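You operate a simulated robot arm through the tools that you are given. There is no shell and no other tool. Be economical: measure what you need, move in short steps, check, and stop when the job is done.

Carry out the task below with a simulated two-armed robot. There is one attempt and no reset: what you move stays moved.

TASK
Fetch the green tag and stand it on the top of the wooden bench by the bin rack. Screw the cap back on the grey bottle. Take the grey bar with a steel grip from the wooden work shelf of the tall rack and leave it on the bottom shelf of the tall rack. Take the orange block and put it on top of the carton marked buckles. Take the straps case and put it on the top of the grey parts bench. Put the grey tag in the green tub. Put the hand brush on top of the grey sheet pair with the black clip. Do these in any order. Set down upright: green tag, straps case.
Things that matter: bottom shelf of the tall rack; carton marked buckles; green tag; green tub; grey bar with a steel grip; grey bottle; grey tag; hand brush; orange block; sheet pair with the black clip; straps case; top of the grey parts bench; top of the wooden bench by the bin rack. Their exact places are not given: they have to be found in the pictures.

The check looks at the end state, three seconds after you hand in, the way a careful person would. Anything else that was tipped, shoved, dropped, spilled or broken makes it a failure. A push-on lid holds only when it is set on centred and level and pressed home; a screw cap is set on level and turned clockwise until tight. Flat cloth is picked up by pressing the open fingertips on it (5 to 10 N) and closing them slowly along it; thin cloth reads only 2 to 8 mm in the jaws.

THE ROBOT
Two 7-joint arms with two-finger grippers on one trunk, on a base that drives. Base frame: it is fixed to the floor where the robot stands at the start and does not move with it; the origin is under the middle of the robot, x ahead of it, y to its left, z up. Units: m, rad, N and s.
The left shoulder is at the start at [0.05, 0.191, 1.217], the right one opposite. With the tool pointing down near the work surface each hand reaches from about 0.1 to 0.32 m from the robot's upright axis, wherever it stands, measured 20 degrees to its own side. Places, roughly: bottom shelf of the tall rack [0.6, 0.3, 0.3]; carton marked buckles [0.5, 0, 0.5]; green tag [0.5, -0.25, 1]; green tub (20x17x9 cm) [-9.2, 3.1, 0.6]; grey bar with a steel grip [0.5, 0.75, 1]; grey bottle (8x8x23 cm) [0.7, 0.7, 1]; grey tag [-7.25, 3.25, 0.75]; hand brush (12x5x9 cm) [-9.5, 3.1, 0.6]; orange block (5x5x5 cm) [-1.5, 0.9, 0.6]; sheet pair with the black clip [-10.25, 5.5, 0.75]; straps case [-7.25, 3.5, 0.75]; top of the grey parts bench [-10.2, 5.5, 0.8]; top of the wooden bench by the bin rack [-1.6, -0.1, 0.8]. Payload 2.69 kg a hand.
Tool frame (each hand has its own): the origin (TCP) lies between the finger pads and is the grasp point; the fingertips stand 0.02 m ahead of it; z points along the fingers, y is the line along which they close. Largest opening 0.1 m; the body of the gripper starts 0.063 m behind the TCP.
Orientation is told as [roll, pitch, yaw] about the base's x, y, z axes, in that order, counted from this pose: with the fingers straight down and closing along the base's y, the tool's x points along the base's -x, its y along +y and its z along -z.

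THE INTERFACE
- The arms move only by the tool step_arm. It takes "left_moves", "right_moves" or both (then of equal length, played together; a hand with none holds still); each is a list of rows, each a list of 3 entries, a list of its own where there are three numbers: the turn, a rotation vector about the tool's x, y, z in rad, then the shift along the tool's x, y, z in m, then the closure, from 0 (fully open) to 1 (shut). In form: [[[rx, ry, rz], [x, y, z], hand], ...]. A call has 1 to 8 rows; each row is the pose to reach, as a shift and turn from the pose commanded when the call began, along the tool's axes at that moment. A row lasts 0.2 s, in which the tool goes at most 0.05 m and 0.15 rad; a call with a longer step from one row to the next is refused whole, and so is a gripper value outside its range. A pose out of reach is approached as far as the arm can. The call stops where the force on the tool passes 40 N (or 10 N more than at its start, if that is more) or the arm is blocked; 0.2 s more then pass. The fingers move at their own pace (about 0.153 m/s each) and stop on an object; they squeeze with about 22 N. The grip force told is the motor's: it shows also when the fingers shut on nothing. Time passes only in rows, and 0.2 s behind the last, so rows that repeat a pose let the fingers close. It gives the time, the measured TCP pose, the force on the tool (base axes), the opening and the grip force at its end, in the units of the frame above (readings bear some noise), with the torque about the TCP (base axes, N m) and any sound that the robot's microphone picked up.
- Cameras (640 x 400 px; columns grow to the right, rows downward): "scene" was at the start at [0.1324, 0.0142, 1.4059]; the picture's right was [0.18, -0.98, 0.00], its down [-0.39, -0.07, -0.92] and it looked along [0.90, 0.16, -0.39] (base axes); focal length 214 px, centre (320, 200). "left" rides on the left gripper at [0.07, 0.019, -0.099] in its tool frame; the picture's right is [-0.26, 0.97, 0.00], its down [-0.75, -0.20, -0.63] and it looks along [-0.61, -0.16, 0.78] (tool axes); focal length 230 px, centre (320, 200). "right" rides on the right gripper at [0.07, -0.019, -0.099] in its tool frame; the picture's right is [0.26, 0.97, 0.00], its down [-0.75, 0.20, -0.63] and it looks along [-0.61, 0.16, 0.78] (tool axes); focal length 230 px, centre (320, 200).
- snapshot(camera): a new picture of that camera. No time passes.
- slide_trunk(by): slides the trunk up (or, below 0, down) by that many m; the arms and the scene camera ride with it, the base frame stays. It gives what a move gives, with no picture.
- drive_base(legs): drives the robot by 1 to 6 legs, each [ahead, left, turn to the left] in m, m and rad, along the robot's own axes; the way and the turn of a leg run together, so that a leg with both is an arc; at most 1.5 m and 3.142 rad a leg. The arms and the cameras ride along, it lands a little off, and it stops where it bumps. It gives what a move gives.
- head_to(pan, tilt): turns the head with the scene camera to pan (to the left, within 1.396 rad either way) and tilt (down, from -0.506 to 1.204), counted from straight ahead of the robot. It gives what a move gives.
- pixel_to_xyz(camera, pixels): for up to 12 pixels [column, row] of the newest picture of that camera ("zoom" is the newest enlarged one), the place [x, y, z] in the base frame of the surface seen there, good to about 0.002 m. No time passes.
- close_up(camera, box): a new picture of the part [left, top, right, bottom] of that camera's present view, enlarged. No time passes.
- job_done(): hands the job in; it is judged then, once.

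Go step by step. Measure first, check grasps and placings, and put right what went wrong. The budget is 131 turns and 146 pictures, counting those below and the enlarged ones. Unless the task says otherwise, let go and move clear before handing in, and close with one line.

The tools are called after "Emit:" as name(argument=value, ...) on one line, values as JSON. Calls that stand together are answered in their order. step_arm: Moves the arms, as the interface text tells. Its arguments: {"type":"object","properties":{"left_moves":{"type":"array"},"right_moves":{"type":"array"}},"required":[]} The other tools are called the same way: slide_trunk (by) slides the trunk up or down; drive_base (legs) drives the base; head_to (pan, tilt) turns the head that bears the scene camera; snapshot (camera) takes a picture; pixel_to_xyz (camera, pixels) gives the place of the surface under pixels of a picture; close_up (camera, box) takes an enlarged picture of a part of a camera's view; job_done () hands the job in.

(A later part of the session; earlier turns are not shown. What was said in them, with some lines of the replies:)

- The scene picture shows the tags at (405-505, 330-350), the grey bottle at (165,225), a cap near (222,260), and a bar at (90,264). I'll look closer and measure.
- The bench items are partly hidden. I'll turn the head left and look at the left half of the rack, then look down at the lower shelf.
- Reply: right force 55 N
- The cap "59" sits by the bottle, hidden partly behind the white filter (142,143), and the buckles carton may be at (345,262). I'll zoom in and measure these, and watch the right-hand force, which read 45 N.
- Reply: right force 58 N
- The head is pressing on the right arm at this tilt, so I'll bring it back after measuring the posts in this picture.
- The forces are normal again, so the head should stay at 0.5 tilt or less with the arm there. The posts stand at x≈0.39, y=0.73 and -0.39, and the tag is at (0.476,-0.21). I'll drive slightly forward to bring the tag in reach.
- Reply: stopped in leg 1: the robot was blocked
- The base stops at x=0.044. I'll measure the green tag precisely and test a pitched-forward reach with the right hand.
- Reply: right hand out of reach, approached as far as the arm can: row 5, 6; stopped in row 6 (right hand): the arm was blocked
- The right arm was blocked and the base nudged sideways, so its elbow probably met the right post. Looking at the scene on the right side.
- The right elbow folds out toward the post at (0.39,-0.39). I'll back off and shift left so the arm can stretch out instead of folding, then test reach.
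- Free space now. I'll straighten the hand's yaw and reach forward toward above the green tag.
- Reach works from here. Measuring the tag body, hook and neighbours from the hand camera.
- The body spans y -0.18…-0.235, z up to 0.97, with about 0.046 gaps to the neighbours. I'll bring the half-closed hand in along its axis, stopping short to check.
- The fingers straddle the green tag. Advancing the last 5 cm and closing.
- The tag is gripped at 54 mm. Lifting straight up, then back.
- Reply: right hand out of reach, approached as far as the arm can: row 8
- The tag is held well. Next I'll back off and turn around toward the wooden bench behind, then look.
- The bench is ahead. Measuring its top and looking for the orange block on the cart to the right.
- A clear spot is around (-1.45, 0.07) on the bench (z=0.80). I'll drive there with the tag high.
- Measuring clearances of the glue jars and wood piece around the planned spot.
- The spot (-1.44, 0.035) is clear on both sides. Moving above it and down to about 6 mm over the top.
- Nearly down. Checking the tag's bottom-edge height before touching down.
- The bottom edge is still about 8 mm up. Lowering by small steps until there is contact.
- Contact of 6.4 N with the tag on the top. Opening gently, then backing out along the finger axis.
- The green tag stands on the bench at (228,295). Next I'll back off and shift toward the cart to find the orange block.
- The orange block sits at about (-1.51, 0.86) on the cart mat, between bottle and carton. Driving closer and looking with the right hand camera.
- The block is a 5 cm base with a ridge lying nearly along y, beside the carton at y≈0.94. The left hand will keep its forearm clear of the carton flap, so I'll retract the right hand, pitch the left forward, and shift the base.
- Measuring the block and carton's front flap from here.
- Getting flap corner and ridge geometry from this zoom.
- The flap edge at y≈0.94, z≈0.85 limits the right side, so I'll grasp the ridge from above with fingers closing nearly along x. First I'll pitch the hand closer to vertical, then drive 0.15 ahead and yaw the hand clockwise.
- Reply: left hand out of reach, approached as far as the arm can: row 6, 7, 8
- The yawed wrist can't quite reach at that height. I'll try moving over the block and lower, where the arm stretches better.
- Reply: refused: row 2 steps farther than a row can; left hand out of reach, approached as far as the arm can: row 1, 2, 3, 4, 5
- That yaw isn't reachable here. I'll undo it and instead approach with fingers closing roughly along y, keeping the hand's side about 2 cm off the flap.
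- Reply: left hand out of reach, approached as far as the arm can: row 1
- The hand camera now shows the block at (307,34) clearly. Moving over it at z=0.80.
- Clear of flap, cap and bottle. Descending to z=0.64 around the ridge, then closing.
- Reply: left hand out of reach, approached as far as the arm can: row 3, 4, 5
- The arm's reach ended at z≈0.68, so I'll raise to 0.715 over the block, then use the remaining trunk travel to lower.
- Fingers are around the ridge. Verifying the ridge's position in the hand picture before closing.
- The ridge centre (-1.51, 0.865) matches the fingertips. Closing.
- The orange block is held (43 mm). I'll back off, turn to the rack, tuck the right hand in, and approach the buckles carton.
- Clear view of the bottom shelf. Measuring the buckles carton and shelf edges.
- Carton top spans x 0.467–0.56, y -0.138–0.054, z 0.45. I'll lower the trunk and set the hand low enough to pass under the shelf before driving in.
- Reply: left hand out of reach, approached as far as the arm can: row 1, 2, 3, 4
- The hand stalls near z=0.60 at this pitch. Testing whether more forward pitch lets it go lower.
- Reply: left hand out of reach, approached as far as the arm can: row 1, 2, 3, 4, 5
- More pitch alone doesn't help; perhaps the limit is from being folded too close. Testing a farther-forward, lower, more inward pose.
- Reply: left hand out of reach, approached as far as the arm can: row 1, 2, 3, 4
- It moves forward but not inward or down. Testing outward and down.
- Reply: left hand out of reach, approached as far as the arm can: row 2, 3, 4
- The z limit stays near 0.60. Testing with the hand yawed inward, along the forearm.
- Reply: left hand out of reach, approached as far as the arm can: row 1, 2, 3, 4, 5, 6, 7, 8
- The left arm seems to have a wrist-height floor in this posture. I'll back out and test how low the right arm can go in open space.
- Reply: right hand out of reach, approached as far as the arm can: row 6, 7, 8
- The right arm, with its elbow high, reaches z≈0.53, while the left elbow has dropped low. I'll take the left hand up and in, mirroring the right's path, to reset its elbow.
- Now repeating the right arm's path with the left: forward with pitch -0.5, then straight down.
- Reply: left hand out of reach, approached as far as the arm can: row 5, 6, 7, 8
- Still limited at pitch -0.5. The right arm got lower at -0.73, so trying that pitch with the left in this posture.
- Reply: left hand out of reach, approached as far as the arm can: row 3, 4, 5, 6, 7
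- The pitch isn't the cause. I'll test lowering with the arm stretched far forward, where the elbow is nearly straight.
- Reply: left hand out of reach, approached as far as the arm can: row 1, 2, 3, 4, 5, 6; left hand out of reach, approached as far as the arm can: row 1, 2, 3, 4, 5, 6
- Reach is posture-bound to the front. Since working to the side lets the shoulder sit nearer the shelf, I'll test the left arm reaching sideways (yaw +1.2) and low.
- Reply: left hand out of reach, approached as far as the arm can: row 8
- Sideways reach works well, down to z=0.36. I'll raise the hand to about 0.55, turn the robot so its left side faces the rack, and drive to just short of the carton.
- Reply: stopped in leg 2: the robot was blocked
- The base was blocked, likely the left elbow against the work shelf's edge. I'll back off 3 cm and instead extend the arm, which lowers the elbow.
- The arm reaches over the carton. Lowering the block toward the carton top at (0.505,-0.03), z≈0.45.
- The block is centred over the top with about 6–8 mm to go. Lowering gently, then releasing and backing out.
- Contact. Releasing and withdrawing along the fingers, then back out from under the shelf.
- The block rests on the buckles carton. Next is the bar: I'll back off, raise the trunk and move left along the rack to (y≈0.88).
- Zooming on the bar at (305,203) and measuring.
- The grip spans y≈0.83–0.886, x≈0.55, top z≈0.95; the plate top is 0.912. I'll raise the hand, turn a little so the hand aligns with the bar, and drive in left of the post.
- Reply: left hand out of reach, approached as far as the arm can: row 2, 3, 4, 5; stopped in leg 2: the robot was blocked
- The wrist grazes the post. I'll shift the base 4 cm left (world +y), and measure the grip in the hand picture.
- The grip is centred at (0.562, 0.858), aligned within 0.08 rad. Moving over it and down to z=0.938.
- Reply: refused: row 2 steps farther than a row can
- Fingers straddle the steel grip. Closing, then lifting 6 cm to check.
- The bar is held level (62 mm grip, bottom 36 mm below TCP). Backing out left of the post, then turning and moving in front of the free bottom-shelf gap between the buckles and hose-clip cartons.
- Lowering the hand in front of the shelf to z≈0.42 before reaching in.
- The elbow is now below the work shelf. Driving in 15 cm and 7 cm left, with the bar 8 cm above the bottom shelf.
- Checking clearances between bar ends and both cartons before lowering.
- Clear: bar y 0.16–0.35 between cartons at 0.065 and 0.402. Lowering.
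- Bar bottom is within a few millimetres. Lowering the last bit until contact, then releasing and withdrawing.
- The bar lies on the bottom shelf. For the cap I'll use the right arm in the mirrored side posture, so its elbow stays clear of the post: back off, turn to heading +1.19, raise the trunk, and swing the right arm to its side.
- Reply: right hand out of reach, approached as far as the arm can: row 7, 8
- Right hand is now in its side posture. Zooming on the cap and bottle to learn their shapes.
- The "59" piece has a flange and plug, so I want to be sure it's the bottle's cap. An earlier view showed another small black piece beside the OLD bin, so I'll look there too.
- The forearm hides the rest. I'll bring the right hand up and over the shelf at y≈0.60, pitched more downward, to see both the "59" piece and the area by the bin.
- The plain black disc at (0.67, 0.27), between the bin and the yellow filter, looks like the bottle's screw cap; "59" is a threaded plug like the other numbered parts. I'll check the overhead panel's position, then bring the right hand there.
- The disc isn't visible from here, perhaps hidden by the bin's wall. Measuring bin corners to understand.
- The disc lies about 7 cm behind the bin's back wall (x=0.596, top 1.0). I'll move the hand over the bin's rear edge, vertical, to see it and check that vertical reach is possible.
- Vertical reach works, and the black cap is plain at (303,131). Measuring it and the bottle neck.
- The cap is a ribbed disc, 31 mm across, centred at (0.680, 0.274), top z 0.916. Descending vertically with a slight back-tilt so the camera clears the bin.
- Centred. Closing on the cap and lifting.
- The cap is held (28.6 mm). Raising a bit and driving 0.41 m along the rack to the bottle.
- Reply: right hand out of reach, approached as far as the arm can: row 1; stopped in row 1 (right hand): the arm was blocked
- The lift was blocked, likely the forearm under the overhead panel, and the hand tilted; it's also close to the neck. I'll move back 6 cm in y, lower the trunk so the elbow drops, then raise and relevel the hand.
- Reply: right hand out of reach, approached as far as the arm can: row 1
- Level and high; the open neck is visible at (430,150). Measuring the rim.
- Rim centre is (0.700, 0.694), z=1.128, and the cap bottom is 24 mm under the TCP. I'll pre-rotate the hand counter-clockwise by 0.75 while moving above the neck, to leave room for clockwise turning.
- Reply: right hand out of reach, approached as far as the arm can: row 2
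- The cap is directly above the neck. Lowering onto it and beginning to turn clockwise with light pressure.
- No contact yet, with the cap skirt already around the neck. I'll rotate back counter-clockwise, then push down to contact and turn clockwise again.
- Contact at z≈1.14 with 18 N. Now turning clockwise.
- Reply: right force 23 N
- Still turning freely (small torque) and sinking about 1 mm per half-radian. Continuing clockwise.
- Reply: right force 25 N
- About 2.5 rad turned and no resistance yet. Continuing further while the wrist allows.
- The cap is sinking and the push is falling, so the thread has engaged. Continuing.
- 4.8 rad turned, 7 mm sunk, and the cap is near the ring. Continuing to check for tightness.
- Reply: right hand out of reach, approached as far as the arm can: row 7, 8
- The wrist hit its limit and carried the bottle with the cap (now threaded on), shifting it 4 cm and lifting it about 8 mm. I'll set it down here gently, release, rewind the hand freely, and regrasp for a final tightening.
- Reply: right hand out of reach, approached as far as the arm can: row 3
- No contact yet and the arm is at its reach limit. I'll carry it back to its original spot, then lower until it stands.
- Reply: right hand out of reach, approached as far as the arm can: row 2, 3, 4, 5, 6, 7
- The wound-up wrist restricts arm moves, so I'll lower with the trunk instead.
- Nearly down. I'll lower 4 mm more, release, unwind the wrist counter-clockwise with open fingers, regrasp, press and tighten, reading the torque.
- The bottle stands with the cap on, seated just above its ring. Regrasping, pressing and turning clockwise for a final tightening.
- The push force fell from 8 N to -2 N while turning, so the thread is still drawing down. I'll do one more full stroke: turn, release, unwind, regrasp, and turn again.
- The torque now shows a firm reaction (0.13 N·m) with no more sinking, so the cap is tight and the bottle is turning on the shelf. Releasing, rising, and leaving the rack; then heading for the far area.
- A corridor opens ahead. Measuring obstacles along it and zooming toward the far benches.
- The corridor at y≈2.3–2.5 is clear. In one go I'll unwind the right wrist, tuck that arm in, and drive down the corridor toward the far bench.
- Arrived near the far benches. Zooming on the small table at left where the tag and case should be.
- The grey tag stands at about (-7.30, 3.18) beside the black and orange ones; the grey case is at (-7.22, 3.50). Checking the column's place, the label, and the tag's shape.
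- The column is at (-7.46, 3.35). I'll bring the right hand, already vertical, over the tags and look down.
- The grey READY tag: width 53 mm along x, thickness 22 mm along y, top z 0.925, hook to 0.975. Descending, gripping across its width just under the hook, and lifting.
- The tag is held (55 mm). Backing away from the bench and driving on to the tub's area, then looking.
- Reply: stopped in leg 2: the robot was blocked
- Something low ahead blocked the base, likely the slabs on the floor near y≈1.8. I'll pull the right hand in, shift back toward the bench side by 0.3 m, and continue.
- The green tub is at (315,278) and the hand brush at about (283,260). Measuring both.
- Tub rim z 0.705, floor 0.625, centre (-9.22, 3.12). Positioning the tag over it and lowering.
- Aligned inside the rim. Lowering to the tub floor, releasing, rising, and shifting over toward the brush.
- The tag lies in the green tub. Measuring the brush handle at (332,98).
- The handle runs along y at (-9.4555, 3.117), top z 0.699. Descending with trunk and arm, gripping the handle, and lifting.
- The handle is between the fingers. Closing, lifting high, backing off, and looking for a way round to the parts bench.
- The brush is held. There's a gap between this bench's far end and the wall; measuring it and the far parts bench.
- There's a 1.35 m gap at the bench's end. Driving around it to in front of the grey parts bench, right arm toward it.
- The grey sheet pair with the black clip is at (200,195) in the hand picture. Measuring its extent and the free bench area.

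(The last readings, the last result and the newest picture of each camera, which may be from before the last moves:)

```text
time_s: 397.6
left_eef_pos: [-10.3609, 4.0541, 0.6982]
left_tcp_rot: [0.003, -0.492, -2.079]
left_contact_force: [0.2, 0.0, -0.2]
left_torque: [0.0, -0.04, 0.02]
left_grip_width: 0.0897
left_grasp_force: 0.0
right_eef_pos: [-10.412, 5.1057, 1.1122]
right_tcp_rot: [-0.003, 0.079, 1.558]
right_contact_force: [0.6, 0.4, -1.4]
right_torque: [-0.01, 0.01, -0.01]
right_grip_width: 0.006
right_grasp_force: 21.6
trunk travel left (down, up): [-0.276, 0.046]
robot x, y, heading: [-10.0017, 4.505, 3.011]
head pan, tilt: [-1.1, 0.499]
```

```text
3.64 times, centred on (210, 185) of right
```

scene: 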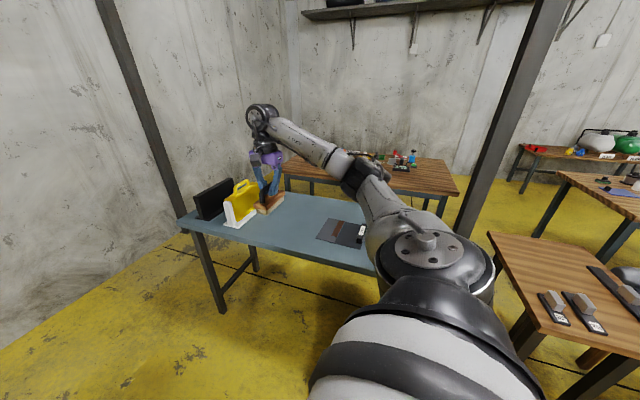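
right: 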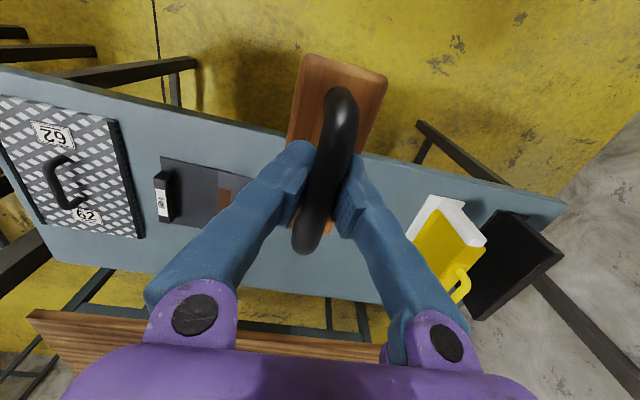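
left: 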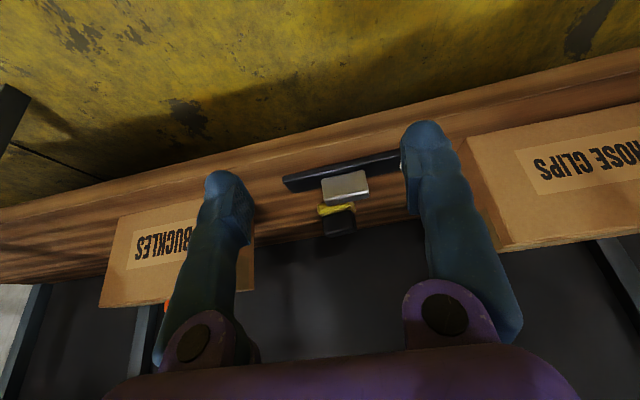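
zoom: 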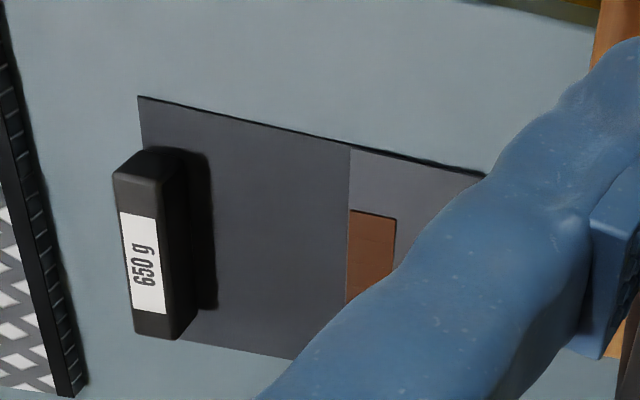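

Sheets span x≈-10.17…-10.36, y≈5.31–5.45, z 0.785, with the clip at x≈-10.15. Moving the brush over (-10.25, 5.38) and lowering partway.

Emit:
drive_base(legs=[[-0.147, -0.15, 0]])

Emit:
step_arm(right_moves=[[[0, 0, 0], [-0.048, 0, 0], 1.0], [[0, 0, 0], [-0.096, 0, 0], 1.0], [[0, 0, 0], [-0.145, 0, 0], 1.0]])

Emit:
slide_trunk(by=-0.2)

Emit:
snapshot(camera="right")

Emit:
pixel_to_xyz(camera="right", pixels=[[303, 75], [380, 85], [295, 250], [330, 240], [250, 100], [400, 110], [300, 60], [390, 200], [200, 150], [340, 60]])

```text
time_s: 399.6
left_eef_pos: [-10.1962, 4.1808, 0.699]
left_tcp_rot: [0.004, -0.493, -2.073]
left_contact_force: [1.0, 0.3, 0.4]
left_torque: [0.04, 0.0, 0.0]
left_grip_width: 0.0898
left_grasp_force: 0.0
right_eef_pos: [-10.2561, 5.2303, 1.1134]
right_tcp_rot: [-0.003, 0.077, 1.565]
right_contact_force: [-0.4, -0.1, -1.1]
right_torque: [-0.01, 0.05, -0.01]
right_grip_width: 0.006
right_grasp_force: 21.8
trunk travel left (down, up): [-0.276, 0.046]
robot x, y, heading: [-9.8371, 4.6338, 3.017]
head pan, tilt: [-1.1, 0.499]
```

```text
time_s: 400.4
left_eef_pos: [-10.1971, 4.1805, 0.6983]
left_tcp_rot: [0.004, -0.492, -2.073]
left_contact_force: [0.0, -0.5, -0.6]
left_torque: [0.02, -0.02, 0.04]
left_grip_width: 0.09
left_grasp_force: 0.1
right_eef_pos: [-10.2586, 5.3744, 1.102]
right_tcp_rot: [-0.005, 0.075, 1.569]
right_contact_force: [0.2, -0.4, -1.6]
right_torque: [-0.01, 0.0, 0.01]
right_grip_width: 0.0062
right_grasp_force: 21.9
trunk travel left (down, up): [-0.276, 0.046]
robot x, y, heading: [-9.8354, 4.6308, 3.017]
head pan, tilt: [-1.1, 0.499]
```

```text
time_s: 402.5
left_eef_pos: [-10.1961, 4.1798, 0.4983]
left_tcp_rot: [0.002, -0.492, -2.073]
left_contact_force: [-0.6, 0.5, 0.6]
left_torque: [-0.01, -0.03, 0.0]
left_grip_width: 0.0899
left_grasp_force: 0.0
right_eef_pos: [-10.2568, 5.3746, 0.9029]
right_tcp_rot: [-0.005, 0.077, 1.567]
right_contact_force: [0.0, 0.2, -1.3]
right_torque: [0.0, 0.03, 0.0]
right_grip_width: 0.0062
right_grasp_force: 22.0
trunk travel left (down, up): [-0.076, 0.246]
robot x, y, heading: [-9.834, 4.6303, 3.015]
head pan, tilt: [-1.1, 0.499]
```

```text
8 pictures are left
```

right: 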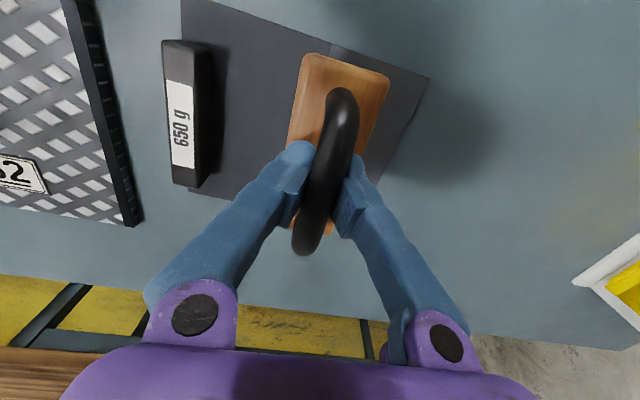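

```text
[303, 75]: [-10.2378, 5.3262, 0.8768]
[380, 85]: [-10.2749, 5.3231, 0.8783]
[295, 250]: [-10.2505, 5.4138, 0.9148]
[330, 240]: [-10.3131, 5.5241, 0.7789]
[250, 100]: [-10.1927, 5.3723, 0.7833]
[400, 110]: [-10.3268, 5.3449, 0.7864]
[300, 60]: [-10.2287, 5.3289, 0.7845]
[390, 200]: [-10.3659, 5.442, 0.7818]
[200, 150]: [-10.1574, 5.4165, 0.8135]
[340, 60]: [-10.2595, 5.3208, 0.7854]
```

Brush is well within the sheets. Lowering to contact, releasing, lifting clear, then driving back toward the straps case.

Emit:
step_arm(right_moves=[[[0, 0, 0], [-0.002, 0, 0.025], 1.0], [[0, 0, 0], [-0.003, 0, 0.042], 1.0], [[0, 0, 0], [-0.004, 0, 0.048], 1.0], [[0, 0, 0], [-0.004, 0, 0.052], 1.0], [[0, 0, 0], [-0.004, 0, 0.052], 1.0]])

Emit:
step_arm(right_moves=[[[0, 0, 0], [0, 0, 0], 0.8], [[0, 0, 0], [0, 0, 0], 0.5], [[0, 0, 0], [0, 0, 0], 0.5], [[0, 0, 0], [0, 0, -0.045], 0.5], [[0, 0, 0], [0, 0, -0.09], 0.5], [[0, 0, 0], [0, 0, -0.13], 0.5]])

Emit:
snapshot(camera="right")

Emit:
slide_trunk(by=0.2)

Emit:
step_arm(right_moves=[[[0, 0, 0], [0.045, 0, 0], 0.3], [[0, 0, 0], [0.09, 0, 0], 0.3], [[0, 0, 0], [0.135, 0, 0], 0.3], [[0, 0, 0], [0.18, 0, 0], 0.3]])

Emit:
drive_base(legs=[[1.344, 0.292, 0], [-0.136, 1.071, 0], [-0.136, 1.071, 0], [-1.405, -0.209, 0], [-1.405, -0.209, 0], [-1.36, -0.209, 0]])

```text
time_s: 403.7
left_eef_pos: [-10.1972, 4.1804, 0.499]
left_tcp_rot: [0.0, -0.493, -2.071]
left_contact_force: [0.3, 0.2, 0.0]
left_torque: [0.04, 0.03, -0.05]
left_grip_width: 0.0899
left_grasp_force: 0.0
right_eef_pos: [-10.2569, 5.3707, 0.8491]
right_tcp_rot: [-0.003, 0.076, 1.567]
right_contact_force: [0.0, 0.2, -1.7]
right_torque: [-0.02, -0.04, -0.04]
right_grip_width: 0.0058
right_grasp_force: 22.0
trunk travel left (down, up): [-0.076, 0.246]
robot x, y, heading: [-9.8364, 4.6329, 3.017]
head pan, tilt: [-1.1, 0.499]
```

```text
time_s: 405.1
left_eef_pos: [-10.1966, 4.1795, 0.4999]
left_tcp_rot: [0.002, -0.494, -2.074]
left_contact_force: [-0.3, 1.5, 0.2]
left_torque: [-0.01, -0.02, 0.0]
left_grip_width: 0.0898
left_grasp_force: 0.1
right_eef_pos: [-10.2404, 5.3708, 0.975]
right_tcp_rot: [-0.003, 0.077, 1.565]
right_contact_force: [0.1, 0.5, -0.9]
right_torque: [0.03, -0.01, 0.0]
right_grip_width: 0.05
right_grasp_force: 0.0
right hand out of reach, approached as far as the arm can: row 6
trunk travel left (down, up): [-0.076, 0.246]
robot x, y, heading: [-9.8342, 4.6305, 3.012]
head pan, tilt: [-1.1, 0.499]
```

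```text
7 pictures are left
```

right: 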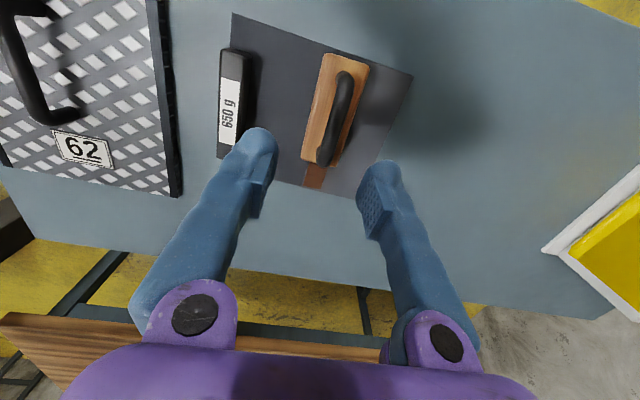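

```text
time_s: 407.3
left_eef_pos: [-10.1973, 4.1802, 0.6999]
left_tcp_rot: [0.003, -0.494, -2.071]
left_contact_force: [-0.3, -0.2, 0.3]
left_torque: [0.02, -0.01, -0.02]
left_grip_width: 0.09
left_grasp_force: 0.0
right_eef_pos: [-10.2429, 5.369, 1.176]
right_tcp_rot: [-0.004, 0.076, 1.568]
right_contact_force: [0.2, -0.1, -0.1]
right_torque: [-0.02, 0.01, 0.01]
right_grip_width: 0.0498
right_grasp_force: 0.0
trunk travel left (down, up): [-0.276, 0.046]
robot x, y, heading: [-9.8342, 4.6359, 3.015]
head pan, tilt: [-1.1, 0.499]
```

```text
time_s: 408.3
left_eef_pos: [-10.1974, 4.1798, 0.6984]
left_tcp_rot: [0.002, -0.492, -2.07]
left_contact_force: [0.8, 0.3, -0.4]
left_torque: [0.0, -0.02, 0.01]
left_grip_width: 0.09
left_grasp_force: 0.0
right_eef_pos: [-10.2414, 5.1914, 1.1897]
right_tcp_rot: [-0.004, 0.076, 1.568]
right_contact_force: [-0.3, -0.1, -0.2]
right_torque: [0.01, -0.03, -0.04]
right_grip_width: 0.0701
right_grasp_force: 0.1
trunk travel left (down, up): [-0.276, 0.046]
robot x, y, heading: [-9.8349, 4.6323, 3.013]
head pan, tilt: [-1.1, 0.499]
```

```text
time_s: 452.9
left_eef_pos: [-7.3939, 2.2108, 0.6997]
left_tcp_rot: [0.002, -0.492, -2.036]
left_contact_force: [1.0, 0.2, 0.3]
left_torque: [0.02, -0.01, -0.02]
left_grip_width: 0.0902
left_grasp_force: 0.1
right_eef_pos: [-7.4734, 3.2209, 1.1885]
right_tcp_rot: [-0.001, 0.077, 1.601]
right_contact_force: [0.4, 0.7, 1.2]
right_torque: [0.05, 0.0, 0.03]
right_grip_width: 0.07
right_grasp_force: 0.0
trunk travel left (down, up): [-0.276, 0.046]
robot x, y, heading: [-7.0491, 2.6746, 3.052]
head pan, tilt: [-1.1, 0.499]
```

The brush rests on the sheets. Next, moving beside the straps case and looking down at it with the right hand.

Emit:
drive_base(legs=[[-0.281, 0.0, -0.035]])

Emit:
step_arm(right_moves=[[[0, 0, 0], [-0.045, 0, 0], 0], [[0, 0, 0], [-0.09, 0, 0], 0], [[0, 0, 0], [-0.13, 0, 0], 0]])

Emit:
snapshot(camera="right")

```text
time_s: 454.8
left_eef_pos: [-7.138, 2.1918, 0.6996]
left_tcp_rot: [0.002, -0.492, -2.069]
left_contact_force: [0.4, 0.2, -0.2]
left_torque: [-0.02, 0.0, 0.02]
left_grip_width: 0.0902
left_grasp_force: 0.1
right_eef_pos: [-7.1857, 3.2039, 1.1895]
right_tcp_rot: [-0.004, 0.078, 1.57]
right_contact_force: [-0.1, 0.3, 0.1]
right_torque: [-0.02, 0.02, -0.01]
right_grip_width: 0.0702
right_grasp_force: 0.1
trunk travel left (down, up): [-0.276, 0.046]
robot x, y, heading: [-6.7781, 2.6502, 3.023]
head pan, tilt: [-1.1, 0.499]
```

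```text
time_s: 455.6
left_eef_pos: [-7.1371, 2.1913, 0.698]
left_tcp_rot: [0.003, -0.494, -2.069]
left_contact_force: [0.5, 0.4, 0.0]
left_torque: [-0.02, -0.01, 0.01]
left_grip_width: 0.0898
left_grasp_force: 0.1
right_eef_pos: [-7.1873, 3.3366, 1.177]
right_tcp_rot: [-0.006, 0.076, 1.57]
right_contact_force: [0.1, -0.1, 0.8]
right_torque: [-0.03, -0.02, -0.02]
right_grip_width: 0.1002
right_grasp_force: 0.1
trunk travel left (down, up): [-0.276, 0.046]
robot x, y, heading: [-6.7813, 2.6479, 3.016]
head pan, tilt: [-1.1, 0.499]
```

```text
6 pictures are left
```

right: 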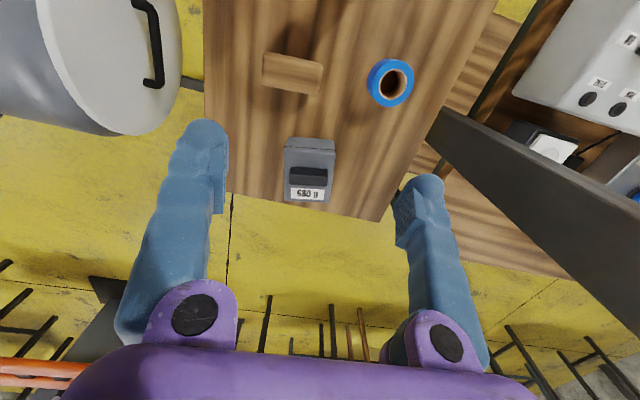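

Measuring the case's handle and reading its label.

Emit:
pixel_to_xyz(camera="right", pixels=[[291, 172], [325, 173], [308, 170], [308, 182], [308, 155], [286, 150], [333, 152], [285, 195], [330, 198], [308, 193]])

Emit:
close_up(camera="right", box=[270, 125, 350, 210])

```text
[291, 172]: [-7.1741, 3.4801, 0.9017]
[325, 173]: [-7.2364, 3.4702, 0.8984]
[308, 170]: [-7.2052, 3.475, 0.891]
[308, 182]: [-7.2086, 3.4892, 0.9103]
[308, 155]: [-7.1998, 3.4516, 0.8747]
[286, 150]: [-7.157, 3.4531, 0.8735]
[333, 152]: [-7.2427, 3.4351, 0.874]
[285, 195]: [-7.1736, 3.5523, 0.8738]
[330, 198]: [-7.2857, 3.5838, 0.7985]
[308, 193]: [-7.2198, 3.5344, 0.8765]
```

```text
4.71 times, centred on (310, 168) of right
```

zoom: 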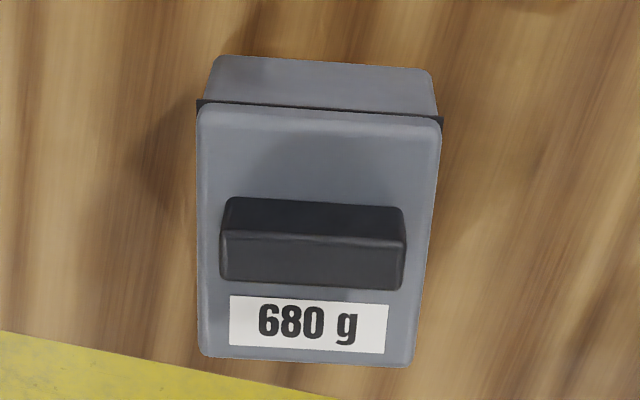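

Handle: 66 mm along x, centre (-7.206, 3.490), top z 0.911. To be in reach, I'll swing the arm sideways and bring the base 15 cm closer.

Emit:
step_arm(right_moves=[[[0, 0, 0], [0, -0.05, 0], 0], [[0, 0, 0], [0, -0.1, 0], 0], [[0, 0, 0], [0, -0.15, 0], 0]])

Emit:
drive_base(legs=[[0.159, -0.06, 0]])

```text
time_s: 456.6
left_eef_pos: [-7.1381, 2.1908, 0.6978]
left_tcp_rot: [0.002, -0.493, -2.066]
left_contact_force: [-0.5, 0.8, -0.2]
left_torque: [0.01, 0.04, 0.0]
left_grip_width: 0.0899
left_grasp_force: 0.1
right_eef_pos: [-7.0446, 3.3359, 1.1438]
right_tcp_rot: [-0.108, 0.091, 1.566]
right_contact_force: [-0.2, 0.1, -0.7]
right_torque: [0.0, 0.02, 0.01]
right_grip_width: 0.1001
right_grasp_force: 0.1
right hand out of reach, approached as far as the arm can: row 3
trunk travel left (down, up): [-0.276, 0.046]
robot x, y, heading: [-6.7764, 2.6473, 3.017]
head pan, tilt: [-1.1, 0.499]
stopped in row 3 (right hand): the arm was blocked; the commanded pose is now the measured one
```

```text
time_s: 458.1
left_eef_pos: [-7.2858, 2.2698, 0.6984]
left_tcp_rot: [0.003, -0.493, -2.065]
left_contact_force: [0.7, 1.0, 0.6]
left_torque: [-0.02, -0.04, 0.03]
left_grip_width: 0.09
left_grasp_force: 0.2
right_eef_pos: [-7.1945, 3.4137, 1.1428]
right_tcp_rot: [-0.11, 0.093, 1.569]
right_contact_force: [0.4, -0.3, -0.8]
right_torque: [-0.01, -0.01, 0.01]
right_grip_width: 0.1002
right_grasp_force: 0.0
trunk travel left (down, up): [-0.276, 0.046]
robot x, y, heading: [-6.9274, 2.7251, 3.019]
head pan, tilt: [-1.1, 0.499]
```

The hand tilted slightly on the blocked swing. I'll lower the trunk, relevel, align and descend around the handle.

Emit:
slide_trunk(by=-0.12)

Emit:
step_arm(right_moves=[[[-0.047, -0.008, -0.075], [-0.03, 0.006, 0.01], 0], [[-0.094, -0.015, -0.11], [-0.06, 0.012, 0.03], 0], [[-0.094, -0.015, -0.15], [-0.08, 0.02, 0.065], 0], [[-0.094, -0.015, -0.15], [-0.087, 0.025, 0.1], 0], [[-0.094, -0.015, -0.15], [-0.087, 0.025, 0.114], 0], [[-0.094, -0.015, -0.15], [-0.087, 0.025, 0.114], 0]])

Emit:
snapshot(camera="right")

```text
time_s: 459.6
left_eef_pos: [-7.2864, 2.2703, 0.578]
left_tcp_rot: [0.002, -0.492, -2.067]
left_contact_force: [0.7, -0.6, 0.5]
left_torque: [0.03, -0.03, 0.0]
left_grip_width: 0.0902
left_grasp_force: 0.0
right_eef_pos: [-7.1947, 3.4124, 1.0239]
right_tcp_rot: [-0.109, 0.092, 1.567]
right_contact_force: [0.4, -0.2, 0.8]
right_torque: [-0.02, -0.01, -0.03]
right_grip_width: 0.1
right_grasp_force: 0.1
trunk travel left (down, up): [-0.156, 0.166]
robot x, y, heading: [-6.9292, 2.7283, 3.021]
head pan, tilt: [-1.1, 0.499]
```

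```text
time_s: 460.9
left_eef_pos: [-7.2848, 2.2694, 0.5797]
left_tcp_rot: [0.001, -0.492, -2.067]
left_contact_force: [-0.1, 0.8, -0.3]
left_torque: [0.01, 0.03, 0.04]
left_grip_width: 0.0901
left_grasp_force: 0.1
right_eef_pos: [-7.2069, 3.4907, 0.8995]
right_tcp_rot: [0.001, 0.083, 1.721]
right_contact_force: [0.0, 0.3, -1.1]
right_torque: [-0.01, -0.02, 0.0]
right_grip_width: 0.0999
right_grasp_force: 0.0
trunk travel left (down, up): [-0.156, 0.166]
robot x, y, heading: [-6.9277, 2.728, 3.023]
head pan, tilt: [-1.1, 0.499]
```

```text
4 pictures are left
```

right: 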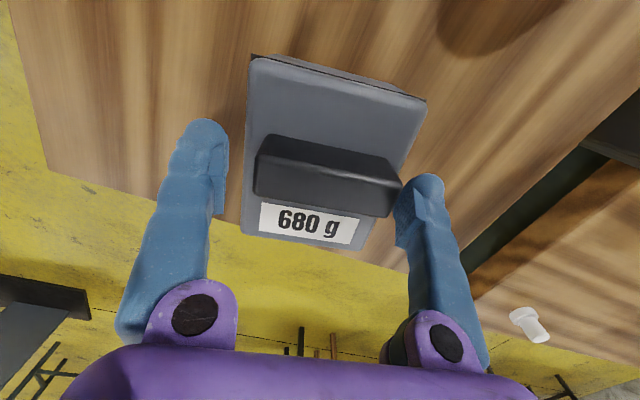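

Position is right but the yaw correction went the wrong way; I'll undo it, close on the handle, lift, and carry the case along the same route.

Emit:
step_arm(right_moves=[[[-0.012, 0, 0.145], [0, 0, 0], 0], [[-0.012, 0, 0.145], [0, 0, 0], 0.2], [[-0.012, 0, 0.145], [0, 0, 0], 0.4], [[-0.012, 0, 0.145], [0, 0, 0], 0.7], [[-0.012, 0, 0.145], [0, 0, 0], 0.9], [[-0.012, 0, 0.145], [0, 0, -0.03], 0.9], [[-0.012, 0, 0.145], [0, 0, -0.065], 0.9]])

Emit:
slide_trunk(by=0.16)

Emit:
drive_base(legs=[[-0.083, 0.272, 0]])

Emit:
step_arm(right_moves=[[[0, 0, 0], [0.04, 0, 0], 0.9], [[0, 0, 0], [0.08, 0, 0], 0.9], [[0, 0, 0], [0.12, 0, 0], 0.9], [[0, 0, 0], [0.16, 0, 0], 0.9]])

Emit:
snapshot(camera="right")

```text
time_s: 462.6
left_eef_pos: [-7.286, 2.2712, 0.5799]
left_tcp_rot: [0.004, -0.492, -2.066]
left_contact_force: [-0.2, 0.0, 0.1]
left_torque: [0.02, -0.04, 0.0]
left_grip_width: 0.0898
left_grasp_force: 0.0
right_eef_pos: [-7.2056, 3.4957, 0.9638]
right_tcp_rot: [-0.002, 0.087, 1.573]
right_contact_force: [-0.3, 0.8, -6.6]
right_torque: [-0.06, -0.01, -0.01]
right_grip_width: 0.0743
right_grasp_force: 21.8
trunk travel left (down, up): [-0.156, 0.166]
robot x, y, heading: [-6.924, 2.725, 3.022]
head pan, tilt: [-1.1, 0.499]
```

```text
time_s: 464.4
left_eef_pos: [-7.2853, 2.2696, 0.7399]
left_tcp_rot: [0.002, -0.493, -2.068]
left_contact_force: [-0.1, -0.1, -0.2]
left_torque: [0.02, 0.01, 0.02]
left_grip_width: 0.09
left_grasp_force: 0.1
right_eef_pos: [-7.2055, 3.497, 1.1229]
right_tcp_rot: [-0.002, 0.084, 1.574]
right_contact_force: [-0.8, 0.1, -6.3]
right_torque: [-0.02, -0.02, -0.03]
right_grip_width: 0.0742
right_grasp_force: 21.6
trunk travel left (down, up): [-0.316, 0.006]
robot x, y, heading: [-6.9274, 2.7219, 3.025]
head pan, tilt: [-1.1, 0.499]
```

```text
time_s: 467.3
left_eef_pos: [-7.2416, 1.9979, 0.7392]
left_tcp_rot: [0.003, -0.495, -2.073]
left_contact_force: [0.8, -0.9, 0.2]
left_torque: [-0.05, 0.02, -0.02]
left_grip_width: 0.0898
left_grasp_force: 0.0
right_eef_pos: [-7.1513, 3.2228, 1.1229]
right_tcp_rot: [-0.003, 0.085, 1.568]
right_contact_force: [0.4, 0.3, -6.6]
right_torque: [-0.03, -0.01, 0.01]
right_grip_width: 0.0742
right_grasp_force: 22.1
trunk travel left (down, up): [-0.316, 0.006]
robot x, y, heading: [-6.8775, 2.4523, 3.013]
head pan, tilt: [-1.1, 0.499]
```

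```text
time_s: 468.3
left_eef_pos: [-7.2402, 1.9971, 0.7397]
left_tcp_rot: [0.004, -0.49, -2.071]
left_contact_force: [1.1, -0.3, 0.2]
left_torque: [-0.01, 0.0, -0.03]
left_grip_width: 0.0903
left_grasp_force: 0.1
right_eef_pos: [-7.151, 3.0597, 1.1366]
right_tcp_rot: [-0.002, 0.083, 1.569]
right_contact_force: [0.5, -0.6, -6.5]
right_torque: [-0.04, 0.0, 0.0]
right_grip_width: 0.074
right_grasp_force: 21.9
trunk travel left (down, up): [-0.316, 0.006]
robot x, y, heading: [-6.8773, 2.4501, 3.012]
head pan, tilt: [-1.1, 0.499]
```

```text
3 pictures are left
```

right: 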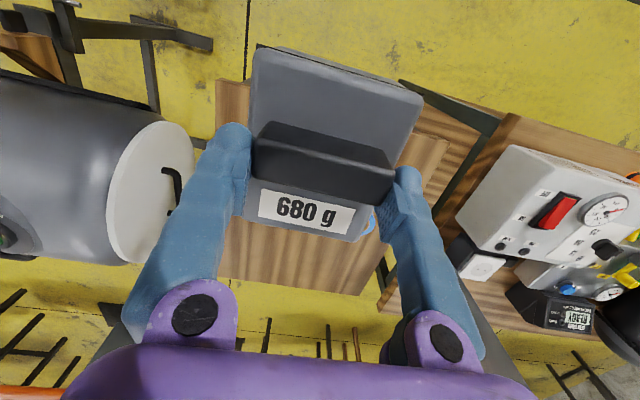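

The case is firmly held by its handle. Driving the known route to the grey parts bench.

Emit:
drive_base(legs=[[1.426, 0.203, 0], [1.426, 0.203, 0], [1.426, 0.203, 0], [0.1395, -1.071, 0], [0.1395, -1.071, 0], [-0.93, -0.18, 0]])

```text
time_s: 511.6
left_eef_pos: [-10.5434, 4.0817, 0.7393]
left_tcp_rot: [0.004, -0.495, -2.067]
left_contact_force: [0.3, 0.4, 0.0]
left_torque: [-0.03, 0.0, -0.02]
left_grip_width: 0.0899
left_grasp_force: 0.0
right_eef_pos: [-10.4626, 5.1457, 1.1367]
right_tcp_rot: [-0.002, 0.086, 1.576]
right_contact_force: [-0.4, 0.0, -5.5]
right_torque: [-0.05, 0.0, -0.01]
right_grip_width: 0.0734
right_grasp_force: 21.9
trunk travel left (down, up): [-0.316, 0.006]
robot x, y, heading: [-10.187, 4.5359, 3.021]
head pan, tilt: [-1.1, 0.499]
```

Arrived. Shifting in, extending over the free spot at (-10.51, 5.42), and lowering by trunk.

Emit:
drive_base(legs=[[0.064, -0.113, 0]])

Emit:
step_arm(right_moves=[[[0, 0, 0], [-0.05, 0, 0], 0.9], [[0, 0, 0], [-0.1, 0, 0], 0.9], [[0, 0, 0], [-0.15, 0, 0], 0.9]])

Emit:
slide_trunk(by=-0.215)

Emit:
snapshot(camera="right")

Emit:
pixel_to_xyz(camera="right", pixels=[[255, 80], [420, 110], [330, 60], [200, 80], [460, 120], [300, 40], [320, 270], [450, 60]])

```text
time_s: 513.3
left_eef_pos: [-10.5937, 4.1986, 0.7389]
left_tcp_rot: [0.003, -0.494, -2.065]
left_contact_force: [-0.3, 0.3, -0.5]
left_torque: [0.03, 0.01, 0.01]
left_grip_width: 0.0899
left_grasp_force: 0.1
right_eef_pos: [-10.5139, 5.2633, 1.1363]
right_tcp_rot: [-0.002, 0.085, 1.575]
right_contact_force: [-0.3, -0.1, -7.7]
right_torque: [-0.03, -0.05, -0.01]
right_grip_width: 0.0738
right_grasp_force: 22.0
trunk travel left (down, up): [-0.316, 0.006]
robot x, y, heading: [-10.2309, 4.6572, 3.023]
head pan, tilt: [-1.1, 0.499]
```

```text
time_s: 514.1
left_eef_pos: [-10.594, 4.1994, 0.7396]
left_tcp_rot: [0.006, -0.493, -2.065]
left_contact_force: [0.5, 0.2, -0.5]
left_torque: [-0.02, 0.0, 0.03]
left_grip_width: 0.0902
left_grasp_force: 0.0
right_eef_pos: [-10.5163, 5.4138, 1.1198]
right_tcp_rot: [-0.002, 0.087, 1.578]
right_contact_force: [-0.3, 0.7, -6.7]
right_torque: [-0.02, -0.06, -0.02]
right_grip_width: 0.0736
right_grasp_force: 21.9
trunk travel left (down, up): [-0.316, 0.006]
robot x, y, heading: [-10.2315, 4.6521, 3.022]
head pan, tilt: [-1.1, 0.499]
```

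```text
time_s: 516.4
left_eef_pos: [-10.595, 4.1989, 0.5236]
left_tcp_rot: [0.003, -0.494, -2.065]
left_contact_force: [-0.5, -0.3, -0.6]
left_torque: [0.01, 0.05, 0.02]
left_grip_width: 0.0897
left_grasp_force: 0.0
right_eef_pos: [-10.5153, 5.4105, 0.9062]
right_tcp_rot: [-0.001, 0.087, 1.575]
right_contact_force: [-0.3, -0.1, -5.8]
right_torque: [-0.03, -0.05, 0.01]
right_grip_width: 0.0736
right_grasp_force: 22.3
trunk travel left (down, up): [-0.102, 0.221]
robot x, y, heading: [-10.2364, 4.6517, 3.021]
head pan, tilt: [-1.1, 0.499]
```

```text
2 pictures are left
```

right: 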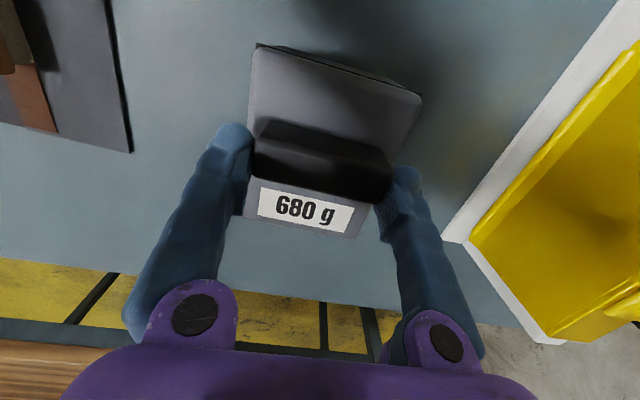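

```text
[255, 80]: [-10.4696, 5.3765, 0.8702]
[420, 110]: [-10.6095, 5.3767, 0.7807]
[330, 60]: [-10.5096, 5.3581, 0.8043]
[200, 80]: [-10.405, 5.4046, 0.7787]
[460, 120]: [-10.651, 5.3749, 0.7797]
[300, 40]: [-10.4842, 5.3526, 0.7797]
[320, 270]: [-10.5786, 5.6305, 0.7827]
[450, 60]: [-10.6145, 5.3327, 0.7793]
```

The spot is clear. Lowering the last 27 mm, releasing, and rising clear.

Emit:
step_arm(right_moves=[[[0, 0, 0], [-0.001, 0, 0.015], 0.9], [[0, 0, 0], [-0.002, 0, 0.023], 0.9], [[0, 0, 0], [-0.002, 0, 0.026], 0.9], [[0, 0, 0], [-0.002, 0, 0.028], 0.9], [[0, 0, 0], [-0.002, 0, 0.0285], 0.9]])

Emit:
step_arm(right_moves=[[[0, 0, 0], [0, 0, 0], 0.2], [[0, 0, 0], [0, 0, 0], 0.1], [[0, 0, 0], [0, 0, 0], 0.1], [[0, 0, 0], [0, 0, -0.04], 0.1], [[0, 0, 0], [0, 0, -0.08], 0.1]])

Emit:
slide_trunk(by=0.2)

Emit:
snapshot(camera="right")

```text
time_s: 517.5
left_eef_pos: [-10.5947, 4.1983, 0.5222]
left_tcp_rot: [-0.001, -0.489, -2.062]
left_contact_force: [0.4, 0.3, -0.7]
left_torque: [-0.01, 0.0, -0.01]
left_grip_width: 0.09
left_grasp_force: 0.0
right_eef_pos: [-10.5153, 5.4108, 0.8836]
right_tcp_rot: [0.004, 0.081, 1.576]
right_contact_force: [-12.1, 3.9, 28.4]
right_torque: [0.01, 0.17, -0.02]
right_grip_width: 0.076
right_grasp_force: 21.8
trunk travel left (down, up): [-0.102, 0.221]
robot x, y, heading: [-10.235, 4.6534, 3.023]
head pan, tilt: [-1.1, 0.499]
```

```text
time_s: 518.8
left_eef_pos: [-10.593, 4.199, 0.5243]
left_tcp_rot: [0.002, -0.492, -2.064]
left_contact_force: [0.7, -0.6, 0.6]
left_torque: [0.0, 0.0, 0.06]
left_grip_width: 0.0901
left_grasp_force: 0.0
right_eef_pos: [-10.5122, 5.4165, 0.9577]
right_tcp_rot: [-0.002, 0.084, 1.576]
right_contact_force: [0.6, 0.1, 1.5]
right_torque: [0.0, 0.02, 0.02]
right_grip_width: 0.0901
right_grasp_force: 0.0
trunk travel left (down, up): [-0.102, 0.221]
robot x, y, heading: [-10.234, 4.6533, 3.019]
head pan, tilt: [-1.1, 0.499]
```

```text
time_s: 520.9
left_eef_pos: [-10.5935, 4.1985, 0.7226]
left_tcp_rot: [0.001, -0.49, -2.064]
left_contact_force: [0.2, 0.3, 0.7]
left_torque: [0.0, 0.03, -0.02]
left_grip_width: 0.0902
left_grasp_force: 0.1
right_eef_pos: [-10.5129, 5.4155, 1.1574]
right_tcp_rot: [-0.002, 0.086, 1.576]
right_contact_force: [-0.4, 0.8, -0.2]
right_torque: [-0.03, 0.0, -0.03]
right_grip_width: 0.0899
right_grasp_force: 0.0
trunk travel left (down, up): [-0.302, 0.021]
robot x, y, heading: [-10.2347, 4.6559, 3.018]
head pan, tilt: [-1.1, 0.499]
```

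```text
1 pictures are left
5 turns are left
```

right: 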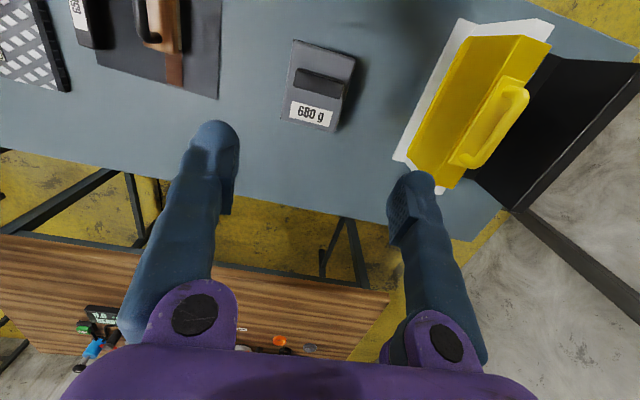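

The case stands upright on the grey bench at (317,85), the brush is still on the clipped sheets, and the hand is clear. Handing in.

Emit:
job_done()

```text
The job is handed in.
```

All seven placings are done and handed in. The bottle stands about 4 cm from where it started, because it moved with the cap while I was tightening it. I took the grey case labelled "680 g" to be the straps case from where it stood, since I saw no "straps" label.
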